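You operate a simulated robot arm through the tools that you are given. There is no shell and no other tool. Be economical: measure what you need, move in short steps, check, and stop when the job is done.

You run a simulated robot arm. Do the job below in one go: nothing can be reset, and whatever is moved stays where it is left.

JOB
Put things in order on the worktop by the fridge. At the end: the purple squeeze bottle stands where the green lentil carton stood; the small yellow bowl is on the blue frozen meal box; the green lentil carton stands where the small yellow bowl stood; the clear short banded tumbler stands where the purple squeeze bottle stood; whatever was shut is shut again. Leave all else as you found it, and nothing knocked over.

The check looks at the end state, three seconds after you hand in, the way a careful person would. Anything else that was tipped, shoved, dropped, spilled or broken makes it a failure.

ROBOT AND FRAMES
A 7-joint arm with a two-finger parallel gripper, fixed in place. Base frame: the origin is at the foot of the arm, x ahead of it, y to its left, z up; the work surface is at about z = 0. Units: m, degrees, N and s.
With the tool pointing down near the work surface it reaches from about 0.24 to 0.62 m from the base axis. Its first joint turns from -66.0 to 66.0 degrees. Payload 2.6 kg.
The TCP is the grasp point between the finger pads, 0.03 m short of the fingertips. In the tool frame z runs along the fingers and y along their closing line. The gripper opens to 0.094 m. The fingers are 0.028 m wide and 0.01 m thick; the gripper's body (0.05 by 0.096 m) begins 0.055 m behind the TCP.
Orientation is told as [roll, pitch, yaw] about the base's x, y, z axes, in that order, counted from this pose: with the fingers straight down and closing along the base's y, the tool's x points along the base's -x, its y along +y and its z along -z.

CONTROLS
- The arm moves only by the tool jog_arm. Its argument "deltas" is a list that holds one entry, the list of rows, each a list of 7 numbers: the finger opening in mm, from 0 to 94, then the shift along the base's x, y, z in mm, then the turn, a rotation vector about the base's x, y, z in rad. In form: [[[hand, x, y, z, wx, wy, wz], ...]]. A call has 1 to 10 rows; each row shifts and turns the commanded pose from where the row before left it. A row lasts 0.2 s, in which the tool goes at most 0.05 m and 8.6 degrees; a call with a longer step from one row to the next is refused whole, and so is a gripper value outside its range. A pose out of reach is approached as far as the arm can. The call stops where the force on the tool passes 40 N (or 10 N more than at its start, if that is more) or the arm is blocked; 0.2 s more then pass. The fingers move at their own pace (about 0.072 m/s each) and stop on an object; they squeeze with about 39 N. The grip force told is the motor's: it shows also when the fingers shut on nothing. Time passes only in rows, and 0.2 s behind the last, so rows that do not move let the fingers close. The reply holds the time, the measured pose of the TCP, the force on the tool along the base axes, the opening and the grip force, in the units named above and with some noise.
- Cameras (640 x 400 px; columns grow to the right, rows downward): "scene" is fixed at [0.0138, 0.4215, 0.5684]; the picture's right is [-0.88, -0.48, 0.00], its down [-0.26, 0.48, -0.84] and it looks along [0.41, -0.73, -0.55] (base axes); focal length 362 px, centre (320, 200). "wrist" rides on the gripper at [0.076, 0.014, -0.102] in the tool frame; the picture's right is [-0.18, 0.98, 0.00], its down [-0.75, -0.14, -0.64] and it looks along [-0.63, -0.12, 0.77] (tool axes); focal length 243 px, centre (320, 200). There is no depth. A picture from a camera that has moved, and an enlarged one, comes with that camera's place and axes in the base frame and with its lens. The place of the scene camera against the robot may be out by one fixed shift of up to 0.018 m in any direction.
- capture(camera): a new picture of that camera. It takes no simulated time.
- inspect(camera, box): a new picture of the part [left, top, right, bottom] of that camera's present view, enlarged. It takes no simulated time.
- close_job(): hands the job in; it is judged then, once.

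Go step by step. Nothing tells you positions but the pictures and the camera data: compare them with the known pose of the tool, close in by small moves and look again before you grip or let go. The budget is 120 turns and 68 pictures, counting those below and the enlarged ones. Unless the task says otherwise, let go and move clear before handing in, and close with one line.

The tools are called by a JSON object that holds its "api" and its "payload". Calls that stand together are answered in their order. jog_arm: Moves the arm, as the interface text tells. Its arguments: {"type":"object","properties":{"deltas":{"type":"array"}},"required":["deltas"]} The other tools are called the same way: capture (camera) takes a picture; inspect (camera, box) takes an enlarged picture of a part of a camera's view; close_job () hands the job in.

At the start:

```text
time: 0.0
position: [0.4391, -0.12, 0.272]
ee_rot: [0.0, 0.1, -0.1]
force: [-0.1, -0.1, -0.1]
grip_width: 0.0939
grasp_force: 0.1
```

scene: 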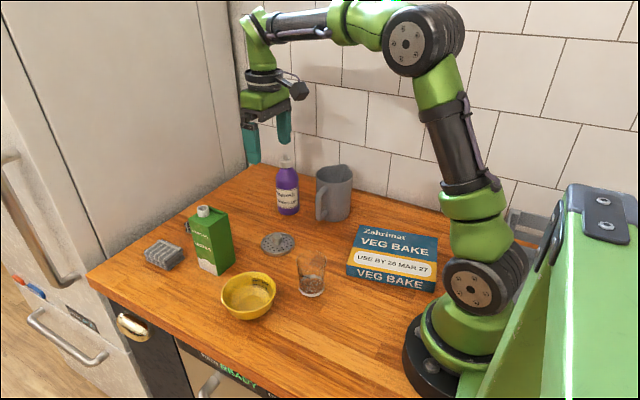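
wrist: 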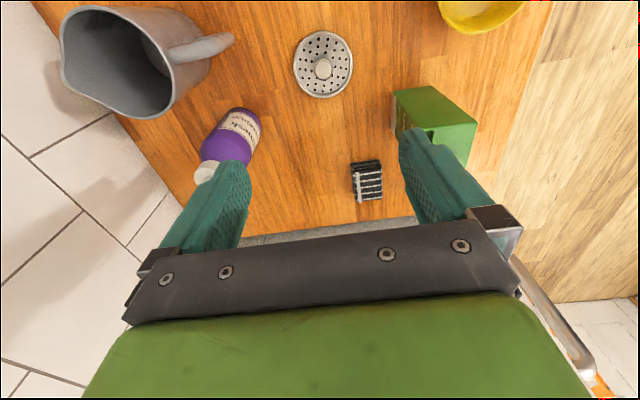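

I see the carton, bottle, bowl, tumbler, and meal box, along with a jug, a strainer disc and a sponge/brush that must stay put. I'll look closer before measuring.

{"api": "inspect", "payload": {"camera": "scene", "box": [140, 140, 300, 240]}}

{"api": "inspect", "payload": {"camera": "scene", "box": [140, 195, 300, 295]}}

{"api": "inspect", "payload": {"camera": "scene", "box": [210, 230, 370, 330]}}

{"api": "inspect", "payload": {"camera": "scene", "box": [300, 200, 460, 300]}}

```text
4.00 times, centred on (220, 190) of scene
camera zoom: at [0.0138, 0.4215, 0.5684], right [-0.88, -0.48, 0.0], down [-0.26, 0.48, -0.84], along [0.41, -0.73, -0.55], focal length 1448 px, centre (720, 240)
```

zoom: 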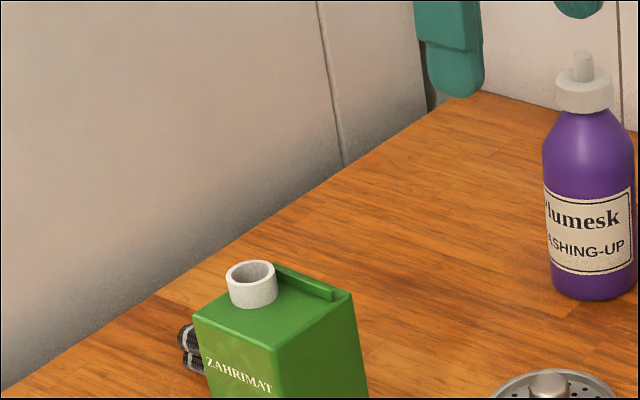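

```text
4.00 times, centred on (220, 245) of scene
camera zoom: at [0.0138, 0.4215, 0.5684], right [-0.88, -0.48, 0.0], down [-0.26, 0.48, -0.84], along [0.41, -0.73, -0.55], focal length 1448 px, centre (720, 20)
```

zoom: 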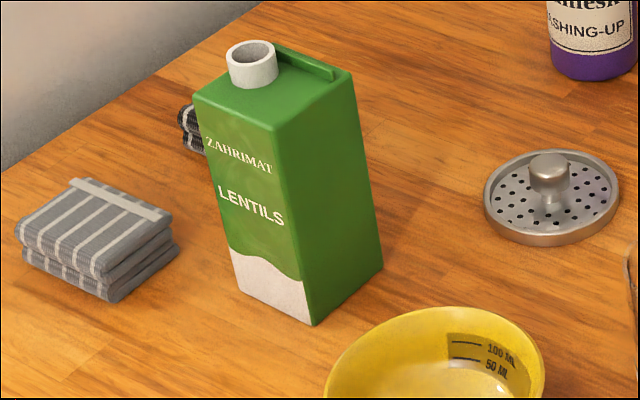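

```text
4.00 times, centred on (290, 280) of scene
camera zoom: at [0.0138, 0.4215, 0.5684], right [-0.88, -0.48, 0.0], down [-0.26, 0.48, -0.84], along [0.41, -0.73, -0.55], focal length 1448 px, centre (440, -120)
```

zoom: 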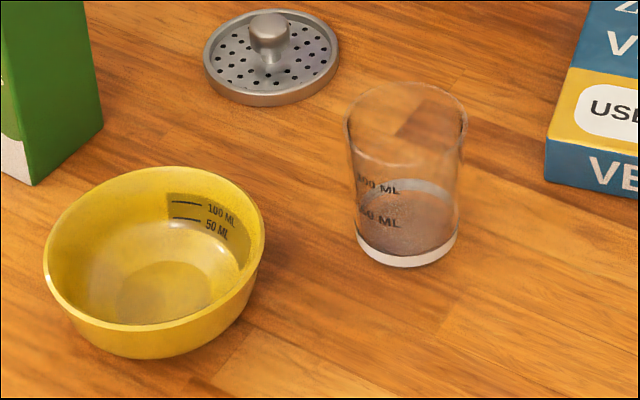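

```text
4.00 times, centred on (380, 250) of scene
camera zoom: at [0.0138, 0.4215, 0.5684], right [-0.88, -0.48, 0.0], down [-0.26, 0.48, -0.84], along [0.41, -0.73, -0.55], focal length 1448 px, centre (80, 0)
```

zoom: 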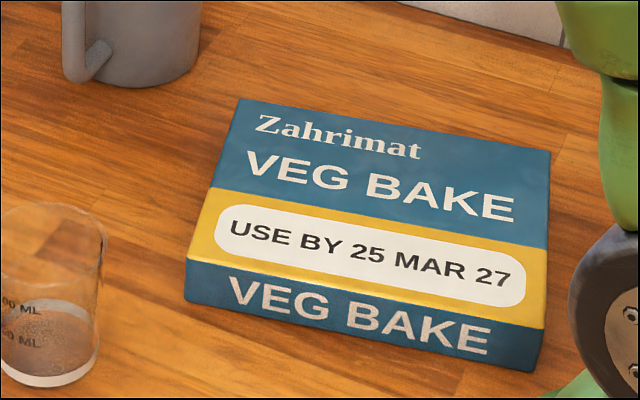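

Scene estimates (base frame): bowl about (0.38, 0.06), carton (0.515, 0.0), bottle (0.495, -0.25), tumbler (0.295, -0.04), box centre (0.178, -0.205) with its top at about 0.03. First I'll move the wrist camera back for a better view of the bowl and its neighbours.

{"api": "jog_arm", "payload": {"deltas": [[[94, -26, 28, 0, 0, 0, 0], [94, -26, 28, 0, 0, 0, 0], [94, -26, 28, 0, 0, 0, 0], [94, -26, 28, 0, 0, 0, 0], [94, -26, 28, 0, 0, 0, 0], [94, 0, 0, 0, 0, 0, 0]]]}}

{"api": "capture", "payload": {"camera": "wrist"}}

```text
time: 1.4
position: [0.3092, 0.0204, 0.271]
ee_rot: [0.0, 0.0, 0.0]
force: [0.6, -0.5, -0.3]
grip_width: 0.0939
grasp_force: 0.1
```

```text
61 pictures are left
camera wrist: at [0.2326, 0.0353, 0.3728], right [0.18, 0.98, 0.0], down [0.75, -0.14, 0.64], along [0.63, -0.12, -0.77], focal length 243 px, centre (320, 200)
```

wrist: 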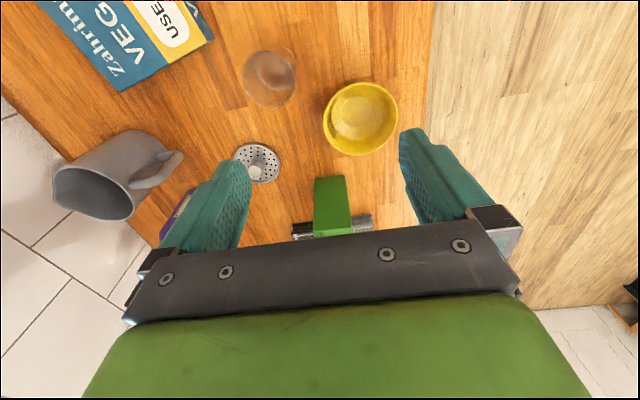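

Bowl, tumbler and box are now in one wrist view. I'll enlarge it to measure them.

{"api": "inspect", "payload": {"camera": "wrist", "box": [230, 30, 422, 150]}}

{"api": "inspect", "payload": {"camera": "wrist", "box": [230, 120, 422, 240]}}

```text
3.33 times, centred on (326, 90) of wrist
camera zoom: at [0.2326, 0.0353, 0.3728], right [0.18, 0.98, 0.0], down [0.75, -0.14, 0.64], along [0.63, -0.12, -0.77], focal length 809 px, centre (300, 567)
```

zoom: 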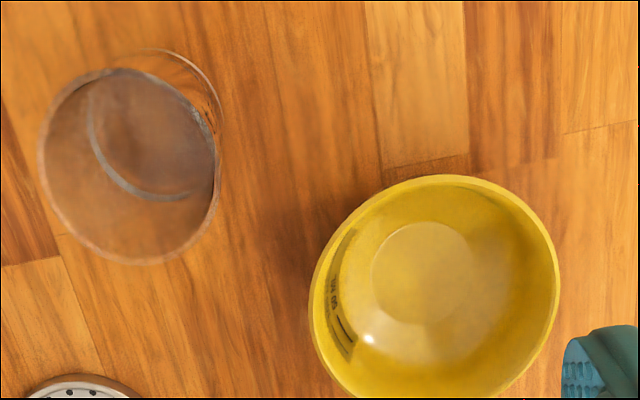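

```text
3.33 times, centred on (326, 180) of wrist
camera zoom: at [0.2326, 0.0353, 0.3728], right [0.18, 0.98, 0.0], down [0.75, -0.14, 0.64], along [0.63, -0.12, -0.77], focal length 809 px, centre (300, 267)
```

zoom: 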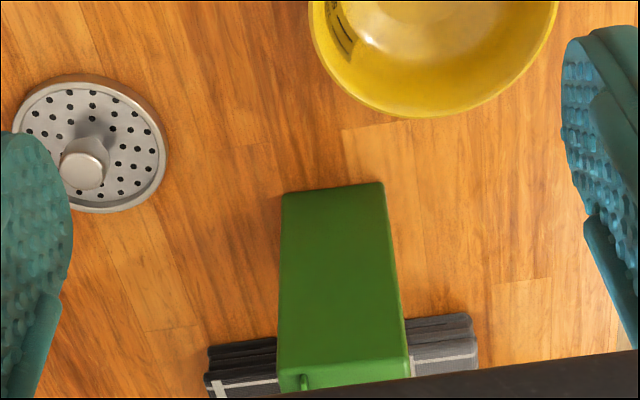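

Bowl centre is about (0.373, 0.066), rim radius 0.0515, and rim height about 0.042. I'll pinch the rim on its -y side with the tool tilted about 15° to match the wall, and stop above it first to check.

{"api": "jog_arm", "payload": {"deltas": [[[40, 13, -1, -34, 0.13, 0, 0], [40, 13, -1, -34, 0.13, 0, 0], [40, 13, -1, -34, 0, 0, 0], [40, 13, -1, -34, 0, 0, 0], [40, 12, 0, -34, 0, 0, 0], [40, 0, 0, 0, 0, 0, 0]]]}}

{"api": "capture", "payload": {"camera": "wrist"}}

{"api": "inspect", "payload": {"camera": "scene", "box": [180, 200, 340, 300]}}

```text
time: 2.8
position: [0.3736, 0.0136, 0.1001]
ee_rot: [14.9, 0.1, 0.1]
force: [0.8, -1.1, -0.2]
grip_width: 0.0401
grasp_force: 0.0
```

```text
58 pictures are left
camera wrist: at [0.2966, 0.0026, 0.2033], right [0.18, 0.95, 0.25], down [0.75, -0.3, 0.58], along [0.63, 0.08, -0.77], focal length 243 px, centre (320, 200)
```

wrist: 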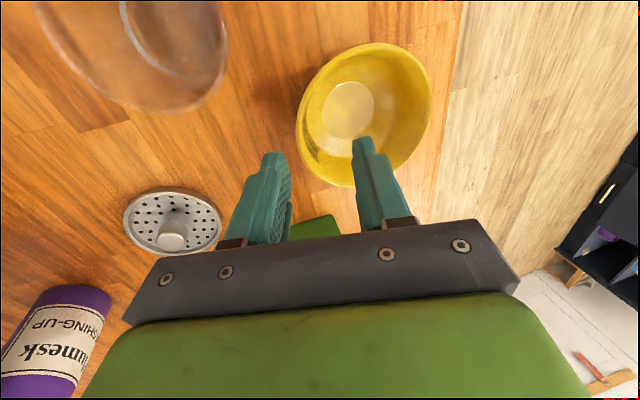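

```text
4.00 times, centred on (260, 250) of scene
camera zoom: at [0.0139, 0.4215, 0.5684], right [-0.88, -0.48, 0.0], down [-0.26, 0.48, -0.84], along [0.41, -0.73, -0.55], focal length 1448 px, centre (560, 0)
```

zoom: 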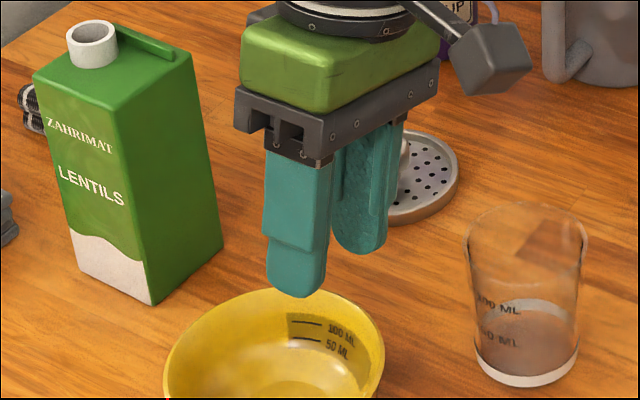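

The fingers line up astride the rim. I'll descend with force watching.

{"api": "jog_arm", "payload": {"deltas": [[[40, 0, 1, -15, 0, 0, 0], [40, 0, 1, -15, 0, 0, 0], [40, 0, 0, -15, 0, 0, 0], [40, 0, 0, -8, 0, 0, 0], [40, 0, 0, 0, 0, 0, 0]]]}}

{"api": "inspect", "payload": {"camera": "scene", "box": [180, 230, 340, 330]}}

{"api": "inspect", "payload": {"camera": "wrist", "box": [224, 60, 480, 220]}}

```text
time: 4.0
position: [0.3725, 0.0176, 0.0482]
ee_rot: [14.9, 0.1, 0.0]
force: [-0.6, -0.7, -0.3]
grip_width: 0.04
grasp_force: 0.1
```

```text
4.00 times, centred on (260, 280) of scene
camera zoom: at [0.0138, 0.4215, 0.5684], right [-0.88, -0.48, 0.0], down [-0.26, 0.48, -0.84], along [0.41, -0.73, -0.55], focal length 1448 px, centre (560, -120)
```

zoom: 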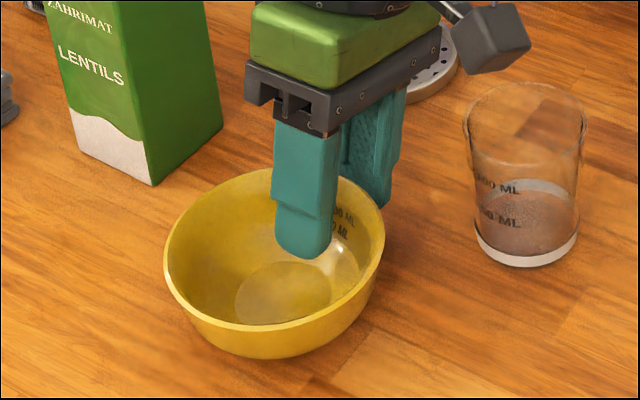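

```text
2.50 times, centred on (352, 140) of wrist
camera zoom: at [0.2966, 0.0052, 0.1512], right [0.18, 0.95, 0.25], down [0.75, -0.3, 0.58], along [0.63, 0.08, -0.77], focal length 606 px, centre (240, 350)
```

zoom: 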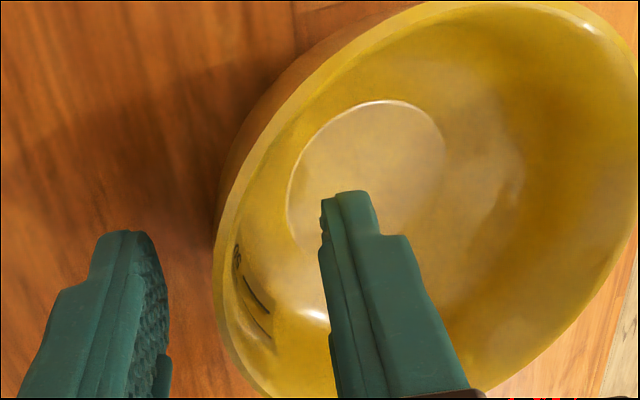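

Fingers straddle the wall cleanly. Close the fingers.

{"api": "jog_arm", "payload": {"deltas": [[[20, 0, 0, 0, 0, 0, 0], [8, 0, 0, 0, 0, 0, 0], [0, 0, 0, 0, 0, 0, 0], [0, 0, 0, 0, 0, 0, 0], [0, 0, 0, 0, 0, 0, 0]]]}}

{"api": "inspect", "payload": {"camera": "scene", "box": [180, 230, 340, 330]}}

```text
time: 5.2
position: [0.3739, 0.0178, 0.0484]
ee_rot: [14.9, 0.1, -0.1]
force: [-0.1, -0.3, -0.6]
grip_width: 0.0094
grasp_force: 39.4
```

```text
4.00 times, centred on (260, 280) of scene
camera zoom: at [0.0138, 0.4215, 0.5684], right [-0.88, -0.48, 0.0], down [-0.26, 0.48, -0.84], along [0.4, -0.73, -0.55], focal length 1448 px, centre (560, -120)
```

zoom: 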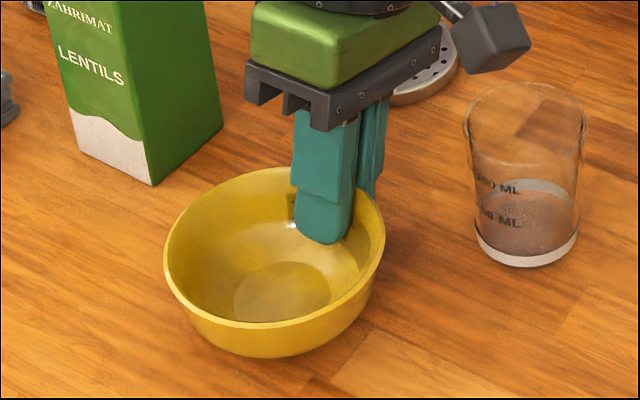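

The grip holds and the bowl hasn't shifted. Lift straight up.

{"api": "jog_arm", "payload": {"deltas": [[[0, 0, 0, 10, 0, 0, 0], [0, 0, 0, 20, 0, 0, 0], [0, 0, 0, 30, 0, 0, 0], [0, 0, 0, 30, 0, 0, 0], [0, 0, 0, 30, 0, 0, 0], [0, 0, 0, 10, 0, 0, 0], [0, 0, 0, 0, 0, 0, 0]]]}}

{"api": "capture", "payload": {"camera": "scene"}}

{"api": "capture", "payload": {"camera": "wrist"}}

```text
time: 6.8
position: [0.374, 0.0181, 0.1796]
ee_rot: [15.0, 0.0, 0.1]
force: [0.9, -0.5, -1.8]
grip_width: 0.0094
grasp_force: 38.4
```

```text
53 pictures are left
```

scene: 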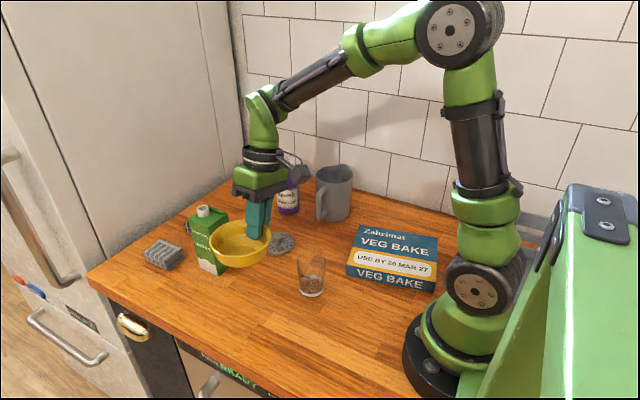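

```text
52 pictures are left
camera wrist: at [0.2964, 0.0053, 0.2819], right [0.18, 0.95, 0.25], down [0.75, -0.3, 0.58], along [0.63, 0.08, -0.77], focal length 243 px, centre (320, 200)
```

wrist: 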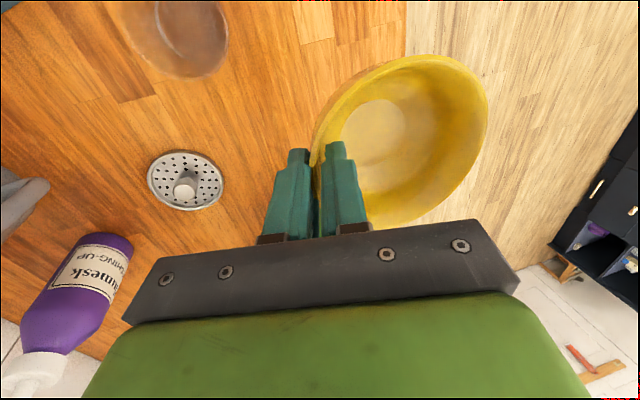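

The bowl hangs level. I'll carry it to above the box, keeping clear of the tumbler and jug.

{"api": "jog_arm", "payload": {"deltas": [[[0, -18, -20, 0, 0, 0, 0], [0, -20, -28, 0, 0, 0, 0], [0, -20, -28, 0, 0, 0, 0], [0, -20, -28, 0, 0, 0, 0], [0, -20, -28, 0, 0, 0, 0], [0, -20, -28, 0, 0, 0, 0], [0, -20, -28, 0, 0, 0, 0], [0, -20, -28, 0, 0, 0, 0], [0, -18, -28, 0, 0, 0, 0], [0, -8, -20, 0, 0, 0, 0]]]}}

{"api": "capture", "payload": {"camera": "scene"}}

{"api": "capture", "payload": {"camera": "wrist"}}

```text
time: 9.0
position: [0.1874, -0.2458, 0.1785]
ee_rot: [14.9, 0.1, 0.0]
force: [0.5, 0.0, -1.8]
grip_width: 0.0095
grasp_force: 38.8
```

```text
51 pictures are left
```

scene: 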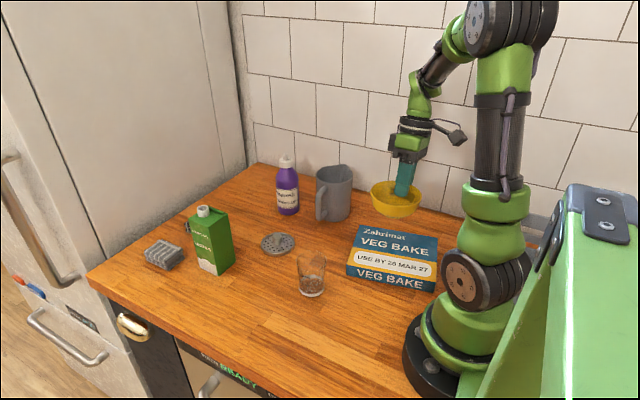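

```text
50 pictures are left
camera wrist: at [0.1112, -0.2587, 0.2817], right [0.18, 0.95, 0.25], down [0.75, -0.3, 0.58], along [0.63, 0.08, -0.77], focal length 243 px, centre (320, 200)
```

wrist: 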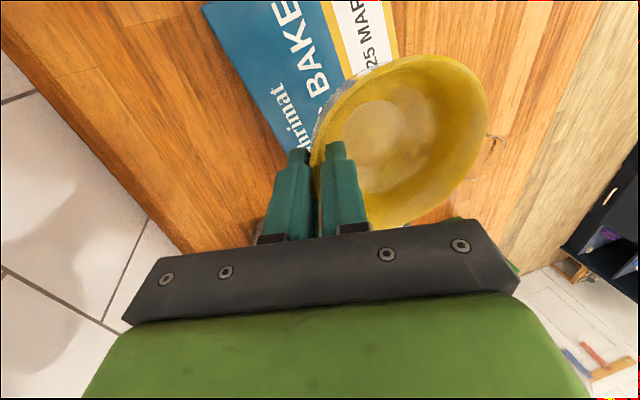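

Bowl centre is now about (0.187, -0.197), over the middle of the box. Lower it to just above the box top.

{"api": "jog_arm", "payload": {"deltas": [[[0, -2, 0, -20, 0, 0, 0], [0, -2, 0, -20, 0, 0, 0], [0, -2, 0, -20, 0, 0, 0], [0, 0, 0, -15, 0, 0, 0], [0, 0, 0, -10, 0, 0, 0], [0, 0, 0, 0, 0, 0, 0]]]}}

{"api": "inspect", "payload": {"camera": "scene", "box": [320, 180, 480, 280]}}

```text
time: 10.4
position: [0.1817, -0.245, 0.0932]
ee_rot: [14.9, 0.0, 0.0]
force: [0.2, -0.4, -1.5]
grip_width: 0.0094
grasp_force: 38.6
```

```text
4.00 times, centred on (400, 230) of scene
camera zoom: at [0.0138, 0.4215, 0.5684], right [-0.88, -0.48, 0.0], down [-0.26, 0.48, -0.84], along [0.41, -0.73, -0.55], focal length 1448 px, centre (0, 80)
```

zoom: 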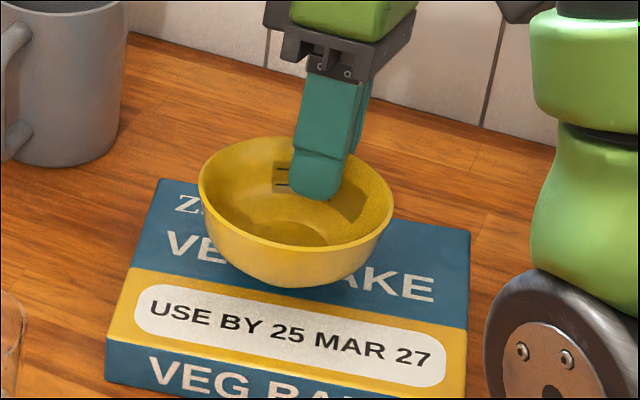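

Still slightly above. Fine steps down, watching force.

{"api": "jog_arm", "payload": {"deltas": [[[0, 0, 0, -4, 0, 0, 0], [0, 0, 0, -3, 0, 0, 0], [0, 0, 0, -2, 0, 0, 0], [0, 0, 0, 0, 0, 0, 0]]]}}

```text
time: 11.4
position: [0.183, -0.2462, 0.0856]
ee_rot: [14.9, 0.0, -0.1]
force: [1.2, 0.5, -1.0]
grip_width: 0.0093
grasp_force: 38.8
```

{"api": "jog_arm", "payload": {"deltas": [[[0, 0, 0, -2, 0, 0, 0], [0, 0, 0, -2, 0, 0, 0], [0, 0, 0, 0, 0, 0, 0]]]}}

{"api": "inspect", "payload": {"camera": "scene", "box": [320, 180, 480, 280]}}

```text
time: 12.1
position: [0.183, -0.2475, 0.082]
ee_rot: [14.8, -0.1, -0.2]
force: [-1.8, 1.3, 7.5]
grip_width: 0.0093
grasp_force: 39.0
stopped in row 3: the force on the tool passed its limit (the readings are from after the stop); the commanded pose is now the measured one
```

```text
4.00 times, centred on (400, 230) of scene
camera zoom: at [0.0138, 0.4216, 0.5684], right [-0.88, -0.48, 0.0], down [-0.26, 0.48, -0.84], along [0.41, -0.73, -0.55], focal length 1448 px, centre (0, 80)
```

zoom: 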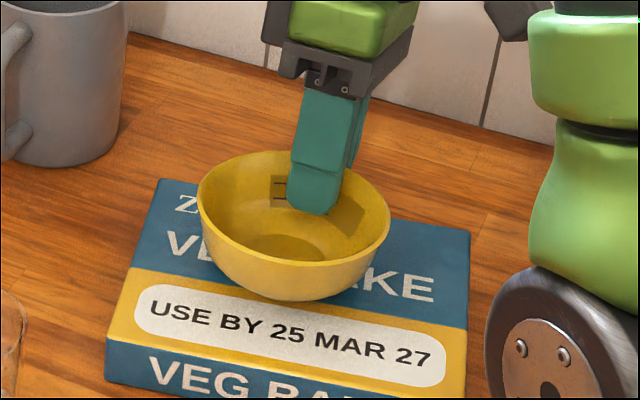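

Contact made: the bowl rests on the box. Open the fingers and retreat along the tool axis.

{"api": "jog_arm", "payload": {"deltas": [[[14, 0, 0, 0, 0, 0, 0], [22, 0, 0, 0, 0, 0, 0], [34, 0, 0, 0, 0, 0, 0], [34, 0, 0, 0, 0, 0, 0], [34, 0, -4, 15, 0, 0, 0], [34, 0, -6, 25, 0, 0, 0], [34, 0, -8, 30, 0, 0, 0], [34, 0, 0, 40, 0, 0, 0], [34, 0, 0, 40, 0, 0, 0]]]}}

{"api": "inspect", "payload": {"camera": "scene", "box": [320, 180, 480, 280]}}

```text
time: 14.1
position: [0.182, -0.2634, 0.233]
ee_rot: [14.9, -0.2, -0.2]
force: [0.0, 0.4, 0.5]
grip_width: 0.034
grasp_force: 0.1
```

```text
4.00 times, centred on (400, 230) of scene
camera zoom: at [0.0138, 0.4215, 0.5684], right [-0.88, -0.48, 0.0], down [-0.26, 0.48, -0.84], along [0.41, -0.73, -0.55], focal length 1448 px, centre (0, 80)
```

zoom: 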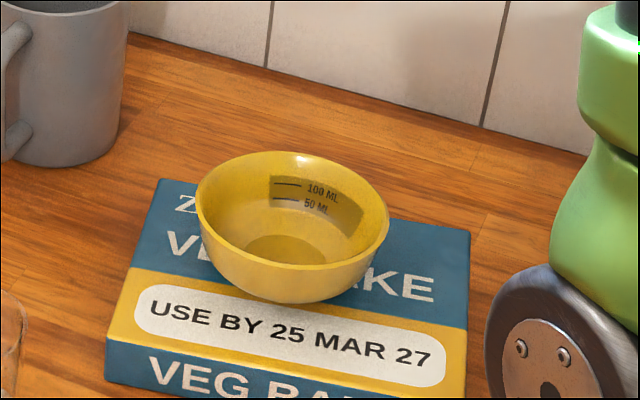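

The bowl sits squarely on the box. Next, the carton at about (0.512, 0.006), about 0.135 high. I'll level the tool and move to view it.

{"api": "jog_arm", "payload": {"deltas": [[[60, 10, 20, 3, -0.13, 0, 0], [94, 22, 28, 3, -0.13, 0, 0], [94, 22, 28, 3, 0, 0, 0], [94, 22, 28, 3, 0, 0, 0], [94, 22, 28, 3, 0, 0, 0], [94, 22, 28, 3, 0, 0, 0], [94, 22, 28, 3, 0, 0, 0], [94, 22, 28, 3, 0, 0, 0], [94, 22, 28, 3, 0, 0, 0], [94, 22, 27, 0, 0, 0, 0]]]}}

{"api": "capture", "payload": {"camera": "wrist"}}

```text
time: 16.3
position: [0.3903, 0.0075, 0.2597]
ee_rot: [0.1, -0.2, -0.2]
force: [0.3, 0.4, -0.2]
grip_width: 0.0941
grasp_force: 0.0
```

```text
46 pictures are left
camera wrist: at [0.3142, 0.022, 0.3612], right [0.19, 0.98, 0.0], down [0.75, -0.14, 0.64], along [0.63, -0.12, -0.76], focal length 243 px, centre (320, 200)
```

wrist: 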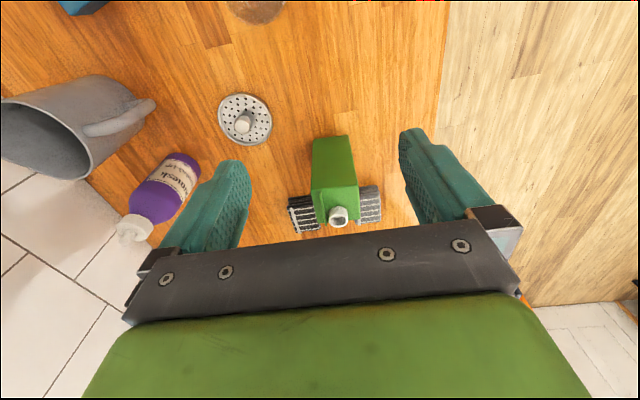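

{"api": "inspect", "payload": {"camera": "wrist", "box": [272, 130, 400, 240]}}

{"api": "inspect", "payload": {"camera": "wrist", "box": [100, 70, 292, 250]}}

```text
3.64 times, centred on (336, 185) of wrist
camera zoom: at [0.3142, 0.022, 0.3612], right [0.19, 0.98, 0.0], down [0.75, -0.14, 0.64], along [0.63, -0.12, -0.76], focal length 882 px, centre (262, 254)
```

zoom: 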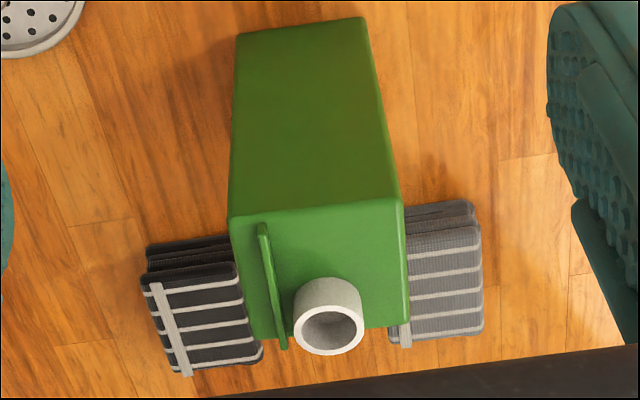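

```text
2.22 times, centred on (196, 160) of wrist
camera zoom: at [0.3142, 0.022, 0.3612], right [0.19, 0.98, 0.0], down [0.75, -0.14, 0.64], along [0.63, -0.12, -0.76], focal length 539 px, centre (596, 289)
```

zoom: 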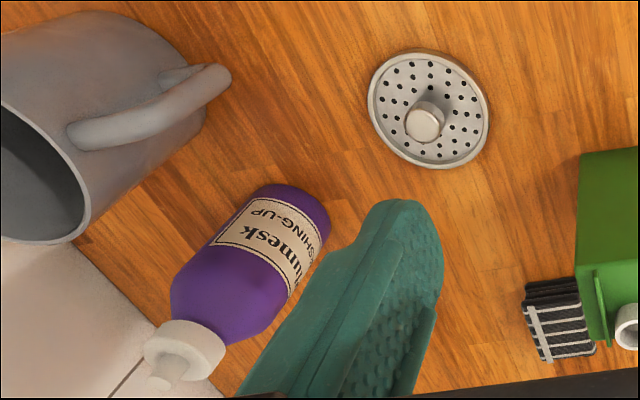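

Carton centre is about (0.516, 0.005), yaw about -4°, top at 0.132 plus the spout. I'll align over it and come partway down.

{"api": "jog_arm", "payload": {"deltas": [[[94, 32, -1, 0, 0, 0, -0.035], [94, 32, -1, 0, 0, 0, -0.035], [94, 32, -1, 0, 0, 0, 0], [94, 30, 0, 0, 0, 0, 0], [94, 0, 0, -25, 0, 0, 0], [94, 0, 0, -25, 0, 0, 0], [94, 0, 0, -25, 0, 0, 0], [94, 0, 0, -20, 0, 0, 0], [94, 0, 0, 0, 0, 0, 0]]]}}

{"api": "capture", "payload": {"camera": "wrist"}}

{"api": "inspect", "payload": {"camera": "scene", "box": [140, 160, 300, 280]}}

```text
time: 18.3
position: [0.5176, 0.0047, 0.1648]
ee_rot: [0.0, -0.1, -4.2]
force: [-0.6, 0.7, 0.3]
grip_width: 0.0939
grasp_force: 0.0
```

```text
43 pictures are left
camera wrist: at [0.4411, 0.0235, 0.267], right [0.26, 0.97, 0.0], down [0.74, -0.2, 0.64], along [0.62, -0.16, -0.76], focal length 243 px, centre (320, 200)
```

wrist: 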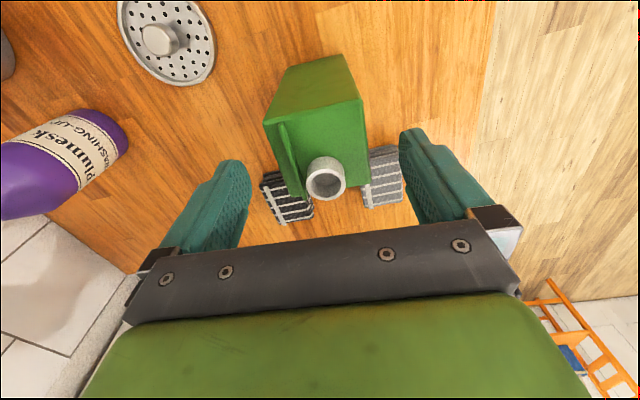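

```text
3.33 times, centred on (220, 220) of scene
camera zoom: at [0.0138, 0.4215, 0.5684], right [-0.88, -0.48, 0.0], down [-0.26, 0.48, -0.84], along [0.41, -0.73, -0.55], focal length 1206 px, centre (653, 133)
```

zoom: 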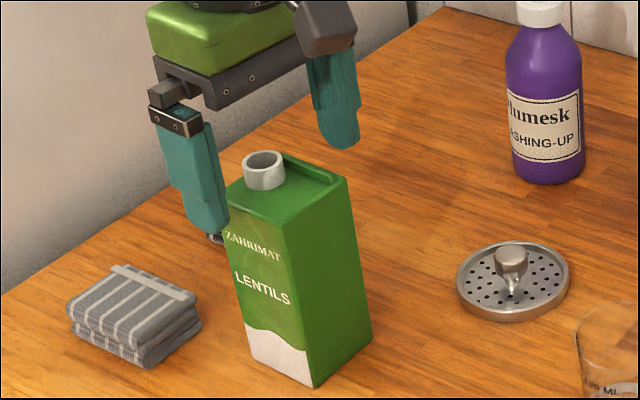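

The TCP is centred on the carton. Descend to z≈0.118 and grip.

{"api": "jog_arm", "payload": {"deltas": [[[94, -1, 0, -16, 0, 0, 0], [94, -1, 0, -16, 0, 0, 0], [94, 0, 0, -15, 0, 0, 0], [94, 0, 0, 0, 0, 0, 0], [70, 0, 0, 0, 0, 0, 0], [58, 0, 0, 0, 0, 0, 0], [40, 0, 0, 0, 0, 0, 0], [40, 0, 0, 0, 0, 0, 0], [40, 0, 0, 0, 0, 0, 0]]]}}

{"api": "inspect", "payload": {"camera": "scene", "box": [140, 160, 300, 280]}}

```text
time: 20.3
position: [0.5138, 0.0033, 0.1177]
ee_rot: [0.1, -0.2, -4.3]
force: [0.7, 1.0, 0.7]
grip_width: 0.0624
grasp_force: 38.5
```

```text
3.33 times, centred on (220, 220) of scene
camera zoom: at [0.0139, 0.4215, 0.5684], right [-0.88, -0.48, 0.0], down [-0.26, 0.48, -0.84], along [0.4, -0.73, -0.55], focal length 1206 px, centre (653, 133)
```

zoom: 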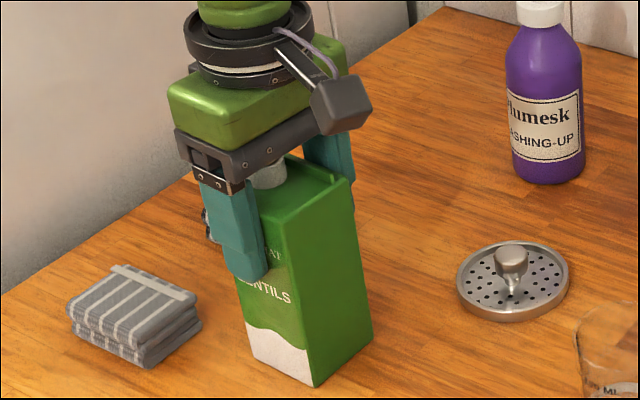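

Gripped. Lift and carry it to above the bowl's old place (0.373, 0.066).

{"api": "jog_arm", "payload": {"deltas": [[[40, 0, 0, 8, 0, 0, 0], [40, 0, 0, 20, 0, 0, 0], [40, 0, 0, 30, 0, 0, 0], [40, -10, 5, 0, 0, 0, 0], [40, -28, 13, 0, 0, 0, 0], [40, -28, 13, 0, 0, 0, 0], [40, -28, 13, 0, 0, 0, 0], [40, -28, 13, 0, 0, 0, 0], [40, -19, 6, 0, 0, 0, 0], [40, 0, 0, 0, 0, 0, 0]]]}}

{"api": "capture", "payload": {"camera": "scene"}}

```text
time: 22.5
position: [0.3738, 0.0663, 0.1756]
ee_rot: [0.0, -0.2, -4.2]
force: [-0.3, 0.0, -1.7]
grip_width: 0.0619
grasp_force: 39.0
```

```text
40 pictures are left
```

scene: 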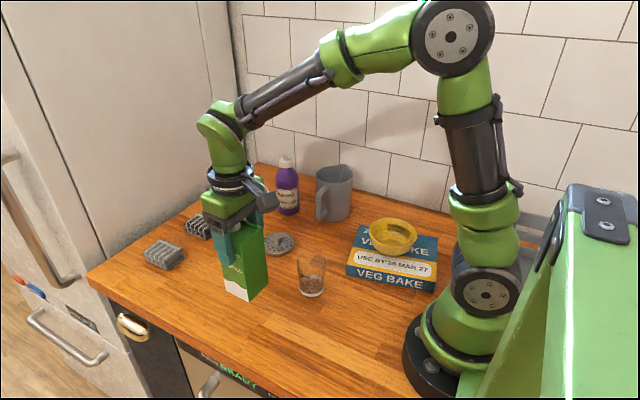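

Level and in place; lower gently.

{"api": "jog_arm", "payload": {"deltas": [[[40, 0, 0, -18, 0, 0, 0], [40, 0, 0, -18, 0, 0, 0], [40, 0, 0, -12, 0, 0, 0], [40, 0, 0, -5, 0, 0, 0], [40, 0, 0, -2, 0, 0, 0], [40, 0, 0, 0, 0, 0, 0]]]}}

```text
time: 23.9
position: [0.3738, 0.0662, 0.121]
ee_rot: [0.0, -0.2, -4.1]
force: [0.3, 0.2, -2.8]
grip_width: 0.062
grasp_force: 39.3
```

{"api": "jog_arm", "payload": {"deltas": [[[40, 0, 0, -1.5, 0, 0, 0], [40, 0, 0, -1.5, 0, 0, 0], [40, 0, 0, 0, 0, 0, 0]]]}}

{"api": "inspect", "payload": {"camera": "scene", "box": [180, 220, 340, 320]}}

```text
time: 24.7
position: [0.3736, 0.0665, 0.1185]
ee_rot: [-0.1, -0.2, -4.2]
force: [0.0, 0.4, 2.0]
grip_width: 0.062
grasp_force: 38.7
```

```text
4.00 times, centred on (260, 270) of scene
camera zoom: at [0.0138, 0.4215, 0.5684], right [-0.88, -0.48, 0.0], down [-0.26, 0.48, -0.84], along [0.41, -0.73, -0.55], focal length 1448 px, centre (560, -80)
```

zoom: 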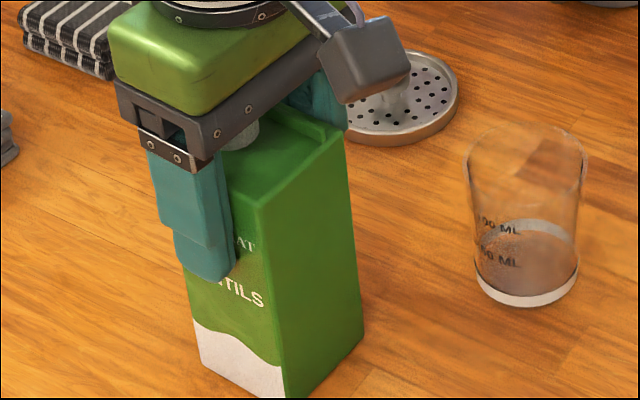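

Touching down. Release, rise straight up, and go view the bottle.

{"api": "jog_arm", "payload": {"deltas": [[[68, 0, 0, 0, 0, 0, 0], [80, 0, 0, 0, 0, 0, 0], [94, 0, 0, 0, 0, 0, 0], [94, 0, 0, 10, 0, 0, 0], [94, 0, 0, 30, 0, 0, 0], [94, 0, 0, 40, 0, 0, 0], [94, 0, 0, 40, 0, 0, 0], [94, 0, 0, 40, 0, 0, 0]]]}}

{"api": "jog_arm", "payload": {"deltas": [[[94, 5, -30, 0, 0, 0, 0.035], [94, 5, -35, 0, 0, 0, 0.037], [94, 5, -35, 0, 0, 0, 0], [94, 5, -35, 0, 0, 0, 0], [94, 5, -35, 0, 0, 0, 0], [94, 5, -35, 0, 0, 0, 0], [94, 5, -35, 0, 0, 0, 0], [94, 0, -15, 0, 0, 0, 0], [94, 0, 0, 0, 0, 0, 0]]]}}

{"api": "capture", "payload": {"camera": "wrist"}}

{"api": "inspect", "payload": {"camera": "scene", "box": [180, 200, 340, 320]}}

```text
time: 26.5
position: [0.3739, 0.0665, 0.2764]
ee_rot: [0.0, -0.2, -4.2]
force: [-0.1, 0.1, -0.1]
grip_width: 0.094
grasp_force: 0.0
```

```text
time: 28.5
position: [0.4091, -0.1896, 0.2775]
ee_rot: [0.0, -0.1, -0.1]
force: [-0.5, 0.5, 0.5]
grip_width: 0.0939
grasp_force: 0.1
```

```text
38 pictures are left
camera wrist: at [0.3322, -0.1748, 0.3792], right [0.18, 0.98, 0.0], down [0.75, -0.14, 0.64], along [0.63, -0.12, -0.76], focal length 243 px, centre (320, 200)
```

wrist: 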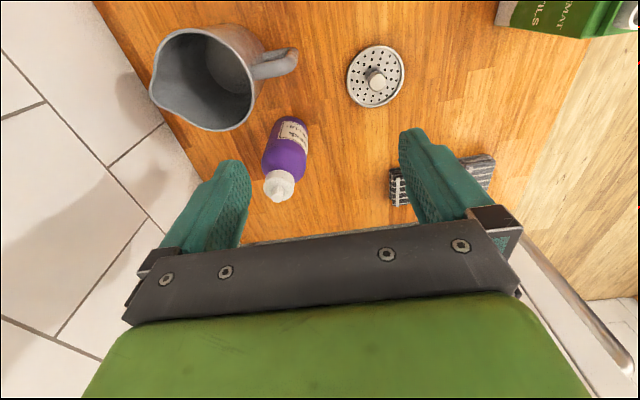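

```text
3.33 times, centred on (260, 260) of scene
camera zoom: at [0.0139, 0.4215, 0.5684], right [-0.88, -0.48, 0.0], down [-0.26, 0.48, -0.84], along [0.4, -0.73, -0.55], focal length 1206 px, centre (520, 0)
```

zoom: 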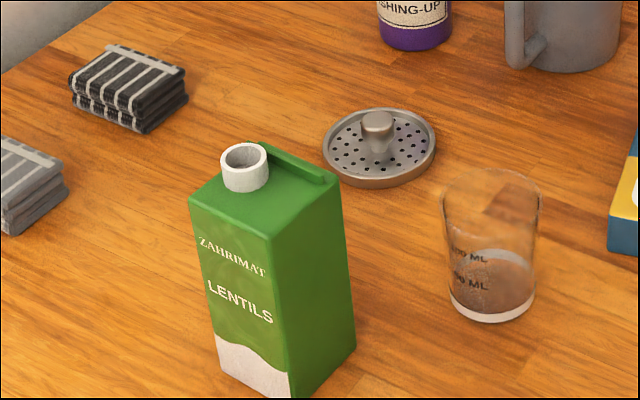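

The carton stands well in the bowl's old place. Now zoom in on the bottle and jug.

{"api": "inspect", "payload": {"camera": "wrist", "box": [208, 100, 336, 210]}}

{"api": "inspect", "payload": {"camera": "scene", "box": [260, 130, 380, 230]}}

```text
3.64 times, centred on (272, 155) of wrist
camera zoom: at [0.3322, -0.1748, 0.3792], right [0.18, 0.98, 0.0], down [0.75, -0.14, 0.64], along [0.63, -0.12, -0.76], focal length 882 px, centre (494, 364)
```

zoom: 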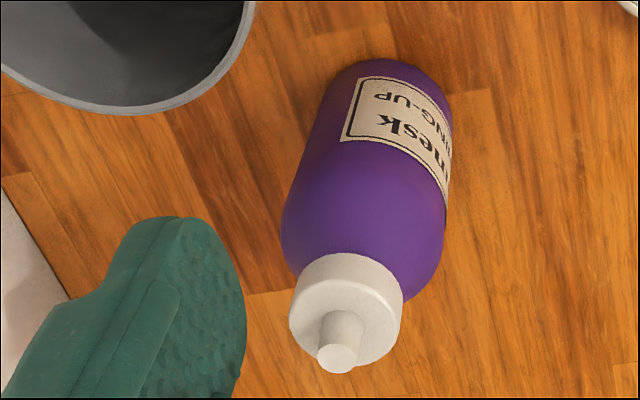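

```text
4.00 times, centred on (320, 180) of scene
camera zoom: at [0.0139, 0.4215, 0.5684], right [-0.88, -0.48, 0.0], down [-0.26, 0.48, -0.84], along [0.4, -0.73, -0.55], focal length 1448 px, centre (320, 280)
```

zoom: 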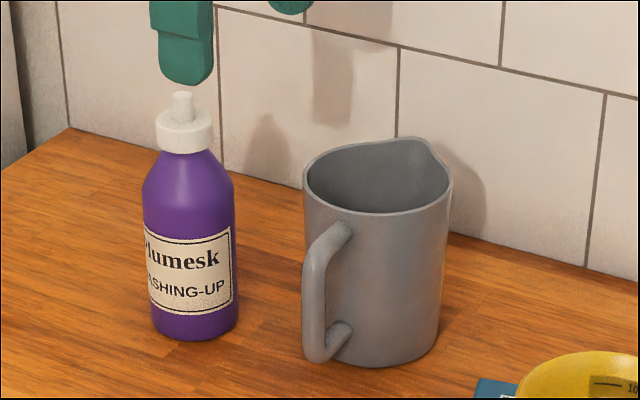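

Bottle axis is about (0.494, -0.2545), tip about 0.173. Its nozzle rules out a deep top grasp, so I'll grip the cap (about z 0.138–0.161). Hover just above first.

{"api": "jog_arm", "payload": {"deltas": [[[64, 22, -16, 0, 0, 0, 0], [64, 21, -16, 0, 0, 0, 0], [64, 21, -16, 0, 0, 0, 0], [64, 21, -17, 0, 0, 0, 0], [64, 0, 0, -30, 0, 0, 0], [64, 0, 0, -30, 0, 0, 0], [64, 0, 0, -18, 0, 0, 0], [64, 0, 0, 0, 0, 0, 0]]]}}

{"api": "inspect", "payload": {"camera": "wrist", "box": [208, 80, 400, 200]}}

{"api": "inspect", "payload": {"camera": "scene", "box": [230, 120, 350, 220]}}

```text
time: 30.3
position: [0.4946, -0.2544, 0.2006]
ee_rot: [-0.1, -0.2, 0.0]
force: [0.4, 0.2, 0.7]
grip_width: 0.0641
grasp_force: 0.1
```

```text
3.33 times, centred on (304, 140) of wrist
camera zoom: at [0.417, -0.2394, 0.302], right [0.18, 0.98, 0.0], down [0.75, -0.14, 0.64], along [0.63, -0.12, -0.76], focal length 809 px, centre (373, 400)
```

zoom: 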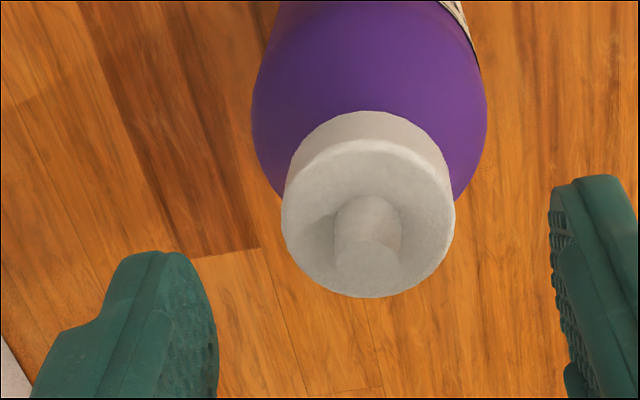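

```text
4.00 times, centred on (290, 170) of scene
camera zoom: at [0.0138, 0.4215, 0.5684], right [-0.88, -0.48, 0.0], down [-0.26, 0.48, -0.84], along [0.41, -0.73, -0.55], focal length 1448 px, centre (440, 320)
```

zoom: 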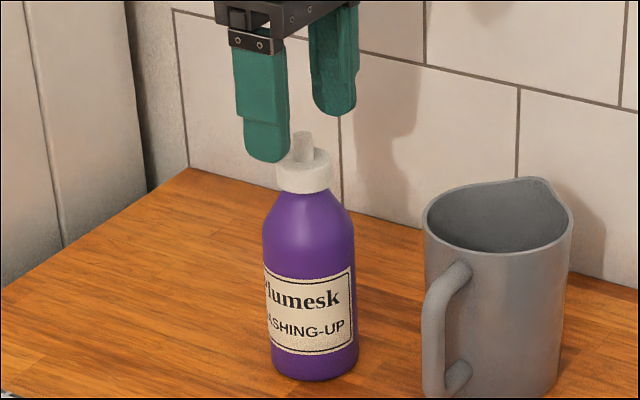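

Refined: cap top about 0.152, axis still (0.494, -0.254). Descend so the fingertips cover the cap (TCP z≈0.163), then check before closing.

{"api": "jog_arm", "payload": {"deltas": [[[64, 0, 0, -15, 0, 0, 0], [64, 0, 0, -15, 0, 0, 0], [64, 0, 0, -8, 0, 0, 0], [64, 0, 0, 0, 0, 0, 0]]]}}

{"api": "inspect", "payload": {"camera": "wrist", "box": [208, 80, 432, 220]}}

{"api": "inspect", "payload": {"camera": "scene", "box": [248, 135, 328, 185]}}

```text
time: 31.3
position: [0.4951, -0.2537, 0.1606]
ee_rot: [0.0, -0.3, 0.0]
force: [-0.4, 0.0, -0.7]
grip_width: 0.0639
grasp_force: 0.1
```

```text
2.86 times, centred on (320, 150) of wrist
camera zoom: at [0.4172, -0.2396, 0.2634], right [0.18, 0.98, 0.0], down [0.75, -0.14, 0.64], along [0.63, -0.12, -0.76], focal length 693 px, centre (320, 343)
```

zoom: 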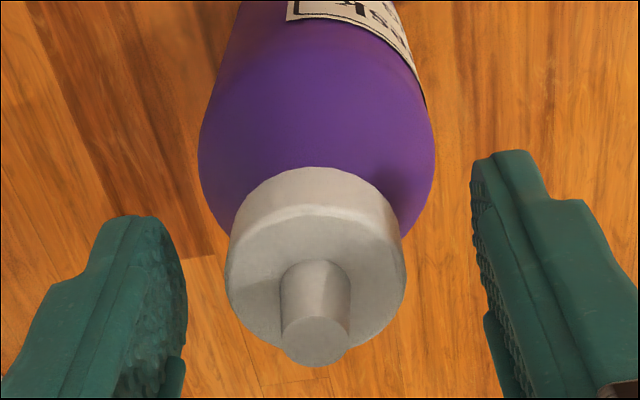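

```text
8.00 times, centred on (288, 160) of scene
camera zoom: at [0.0138, 0.4215, 0.5684], right [-0.88, -0.48, 0.0], down [-0.26, 0.48, -0.84], along [0.41, -0.73, -0.55], focal length 2895 px, centre (576, 520)
```

zoom: 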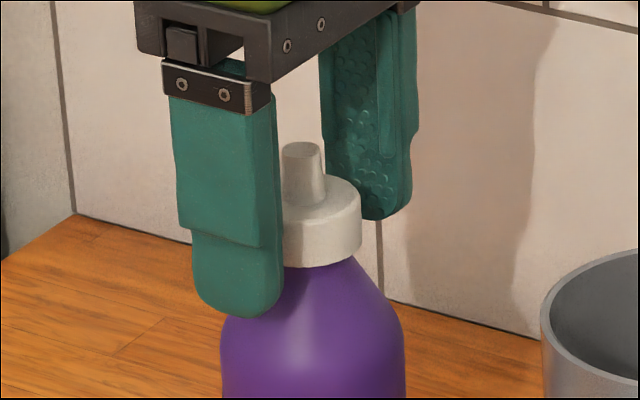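

Alignment is good; the tips are a few mm below the cap. Raise 4 mm, then close.

{"api": "jog_arm", "payload": {"deltas": [[[64, 0, -1, 4, 0, 0, 0], [50, 0, 0, 0, 0, 0, 0], [40, 0, 0, 0, 0, 0, 0], [20, 0, 0, 0, 0, 0, 0], [20, 0, 0, 0, 0, 0, 0], [20, 0, 0, 0, 0, 0, 0]]]}}

{"api": "inspect", "payload": {"camera": "scene", "box": [230, 120, 350, 220]}}

```text
time: 32.7
position: [0.4938, -0.2553, 0.1668]
ee_rot: [0.0, -0.2, 0.0]
force: [-0.5, 0.6, 0.3]
grip_width: 0.0336
grasp_force: 38.9
```

```text
4.00 times, centred on (290, 170) of scene
camera zoom: at [0.0138, 0.4215, 0.5684], right [-0.88, -0.48, 0.0], down [-0.26, 0.48, -0.84], along [0.41, -0.73, -0.55], focal length 1448 px, centre (440, 320)
```

zoom: 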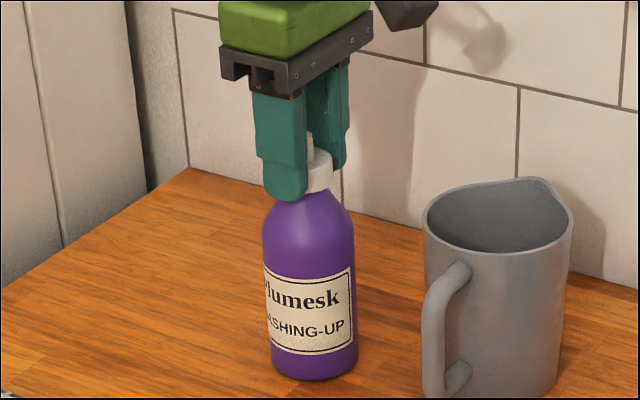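

Cap gripped (33.6 mm) and the bottle is upright. Lift a little first and check it holds.

{"api": "jog_arm", "payload": {"deltas": [[[20, 0, 0, 5, 0, 0, 0], [20, 0, 0, 10, 0, 0, 0], [20, 0, 0, 20, 0, 0, 0], [20, 0, 0, 20, 0, 0, 0], [20, 0, 0, 10, 0, 0, 0], [20, 0, 0, 0, 0, 0, 0]]]}}

{"api": "inspect", "payload": {"camera": "scene", "box": [230, 120, 350, 220]}}

```text
time: 34.1
position: [0.4934, -0.2561, 0.2302]
ee_rot: [0.0, -0.2, -0.1]
force: [0.1, 0.5, -0.7]
grip_width: 0.0337
grasp_force: 38.7
```

```text
4.00 times, centred on (290, 170) of scene
camera zoom: at [0.0138, 0.4215, 0.5684], right [-0.88, -0.48, 0.0], down [-0.26, 0.48, -0.84], along [0.41, -0.73, -0.55], focal length 1448 px, centre (440, 320)
```

zoom: 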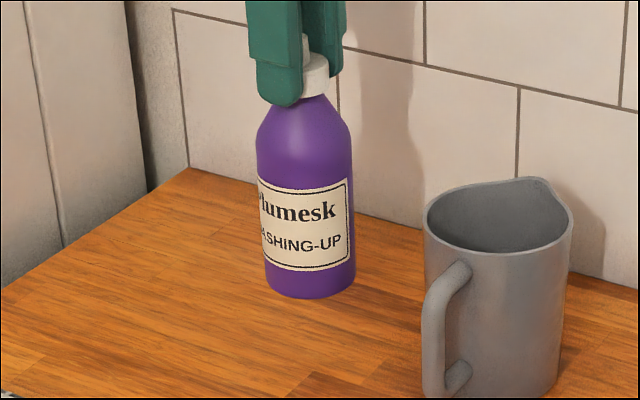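

It holds. Carry it to the carton's old place (0.515, 0.0045).

{"api": "jog_arm", "payload": {"deltas": [[[20, 1, 12, 0, 0, 0, 0], [20, 2, 24, 0, 0, 0, 0], [20, 3, 32, 0, 0, 0, 0], [20, 3, 32, 0, 0, 0, 0], [20, 3, 32, 0, 0, 0, 0], [20, 3, 32, 0, 0, 0, 0], [20, 3, 32, 0, 0, 0, 0], [20, 2, 32, 0, 0, 0, 0], [20, 1, 22, 0, 0, 0, 0], [20, 0, 10, 0, 0, 0, 0]]]}}

{"api": "jog_arm", "payload": {"deltas": [[[20, 0, 0, -15, 0, 0, 0], [20, 0, 0, -20, 0, 0, 0], [20, 0, 0, -15, 0, 0, 0], [20, 0, 0, -8, 0, 0, 0], [20, 0, 0, 0, 0, 0, 0]]]}}

{"api": "inspect", "payload": {"camera": "scene", "box": [140, 180, 300, 280]}}

```text
time: 36.3
position: [0.5152, 0.0051, 0.2319]
ee_rot: [0.0, -0.2, -0.1]
force: [0.5, -0.2, -1.9]
grip_width: 0.0336
grasp_force: 38.7
```

```text
time: 37.5
position: [0.5156, 0.0051, 0.1715]
ee_rot: [-0.1, -0.2, -0.2]
force: [0.0, 0.9, -1.4]
grip_width: 0.0335
grasp_force: 39.4
```

```text
4.00 times, centred on (220, 230) of scene
camera zoom: at [0.0138, 0.4215, 0.5684], right [-0.88, -0.48, 0.0], down [-0.26, 0.48, -0.84], along [0.41, -0.73, -0.55], focal length 1448 px, centre (720, 80)
```

zoom: 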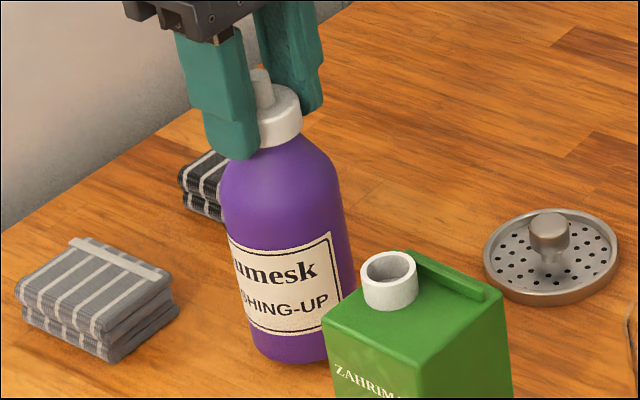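

{"api": "jog_arm", "payload": {"deltas": [[[20, 0, 0, -2, 0, 0, 0], [20, 0, 0, -1.5, 0, 0, 0], [20, 0, 0, 0, 0, 0, 0]]]}}

```text
time: 38.3
position: [0.5136, 0.0046, 0.1692]
ee_rot: [0.1, -0.3, 0.0]
force: [-0.1, -0.4, -0.7]
grip_width: 0.0336
grasp_force: 39.0
```

{"api": "jog_arm", "payload": {"deltas": [[[20, 0, 0, -1.5, 0, 0, 0], [20, 0, 0, -1.5, 0, 0, 0], [20, 0, 0, 0, 0, 0, 0]]]}}

```text
time: 39.1
position: [0.5152, 0.0039, 0.1664]
ee_rot: [0.0, -0.3, 0.0]
force: [-0.4, -0.1, -0.5]
grip_width: 0.0338
grasp_force: 38.7
```

{"api": "jog_arm", "payload": {"deltas": [[[20, 0, 0, -1, 0, 0, 0], [20, 0, 0, -1, 0, 0, 0], [20, 0, 0, 0, 0, 0, 0]]]}}

{"api": "inspect", "payload": {"camera": "scene", "box": [140, 180, 300, 280]}}

```text
time: 39.9
position: [0.5147, 0.0063, 0.1651]
ee_rot: [0.0, -0.5, -0.1]
force: [-3.9, 0.2, 14.8]
grip_width: 0.0335
grasp_force: 39.3
```

```text
4.00 times, centred on (220, 230) of scene
camera zoom: at [0.0137, 0.4215, 0.5684], right [-0.88, -0.48, 0.0], down [-0.26, 0.48, -0.84], along [0.41, -0.73, -0.55], focal length 1448 px, centre (720, 80)
```

zoom: 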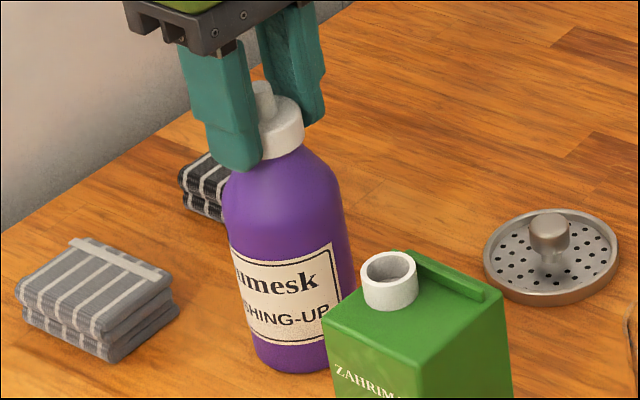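

Set down. Release, rise, and head to view the tumbler.

{"api": "jog_arm", "payload": {"deltas": [[[20, 0, 0, 0.7, 0, 0, 0], [38, 0, 0, 0, 0, 0, 0], [50, 0, 0, 0, 0, 0, 0], [64, 0, 0, 0, 0, 0, 0], [64, 0, 0, 10, 0, 0, 0], [64, 0, 0, 30, 0, 0, 0], [64, 0, 0, 40, 0, 0, 0], [64, 0, 0, 40, 0, 0, 0]]]}}

{"api": "jog_arm", "payload": {"deltas": [[[94, -30, -4, -2, 0, 0, 0], [94, -35, -4, -2, 0, 0, 0], [94, -35, -4, -2, 0, 0, 0], [94, -35, -4, -2, 0, 0, 0], [94, -35, -4, -2, 0, 0, 0], [94, -35, -4, -2, 0, 0, 0], [94, -25, -4, -2, 0, 0, 0], [94, 0, 0, 0, 0, 0, 0]]]}}

{"api": "capture", "payload": {"camera": "scene"}}

{"api": "capture", "payload": {"camera": "wrist"}}

```text
time: 41.7
position: [0.515, 0.0058, 0.2863]
ee_rot: [0.0, -0.3, 0.0]
force: [0.3, -0.1, -0.9]
grip_width: 0.0641
grasp_force: 0.0
```

```text
time: 43.5
position: [0.2844, -0.0222, 0.272]
ee_rot: [0.0, -0.2, -0.1]
force: [-0.2, 0.1, -0.3]
grip_width: 0.0941
grasp_force: 0.1
```

```text
26 pictures are left
```

scene: 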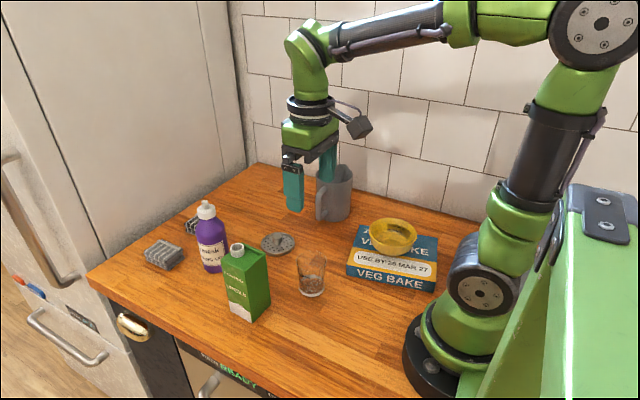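

```text
25 pictures are left
camera wrist: at [0.2071, -0.0089, 0.3723], right [0.19, 0.98, 0.0], down [0.75, -0.14, 0.64], along [0.63, -0.12, -0.76], focal length 243 px, centre (320, 200)
```

wrist: 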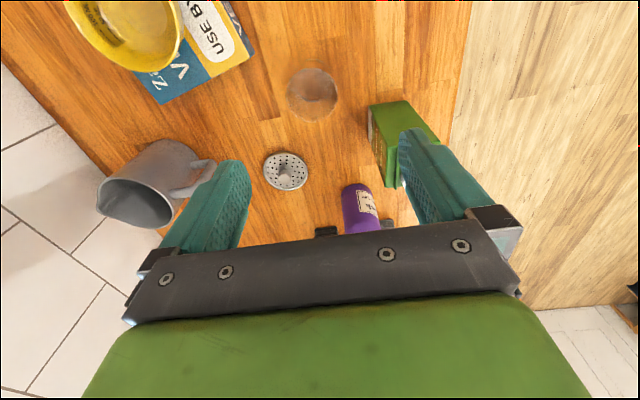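

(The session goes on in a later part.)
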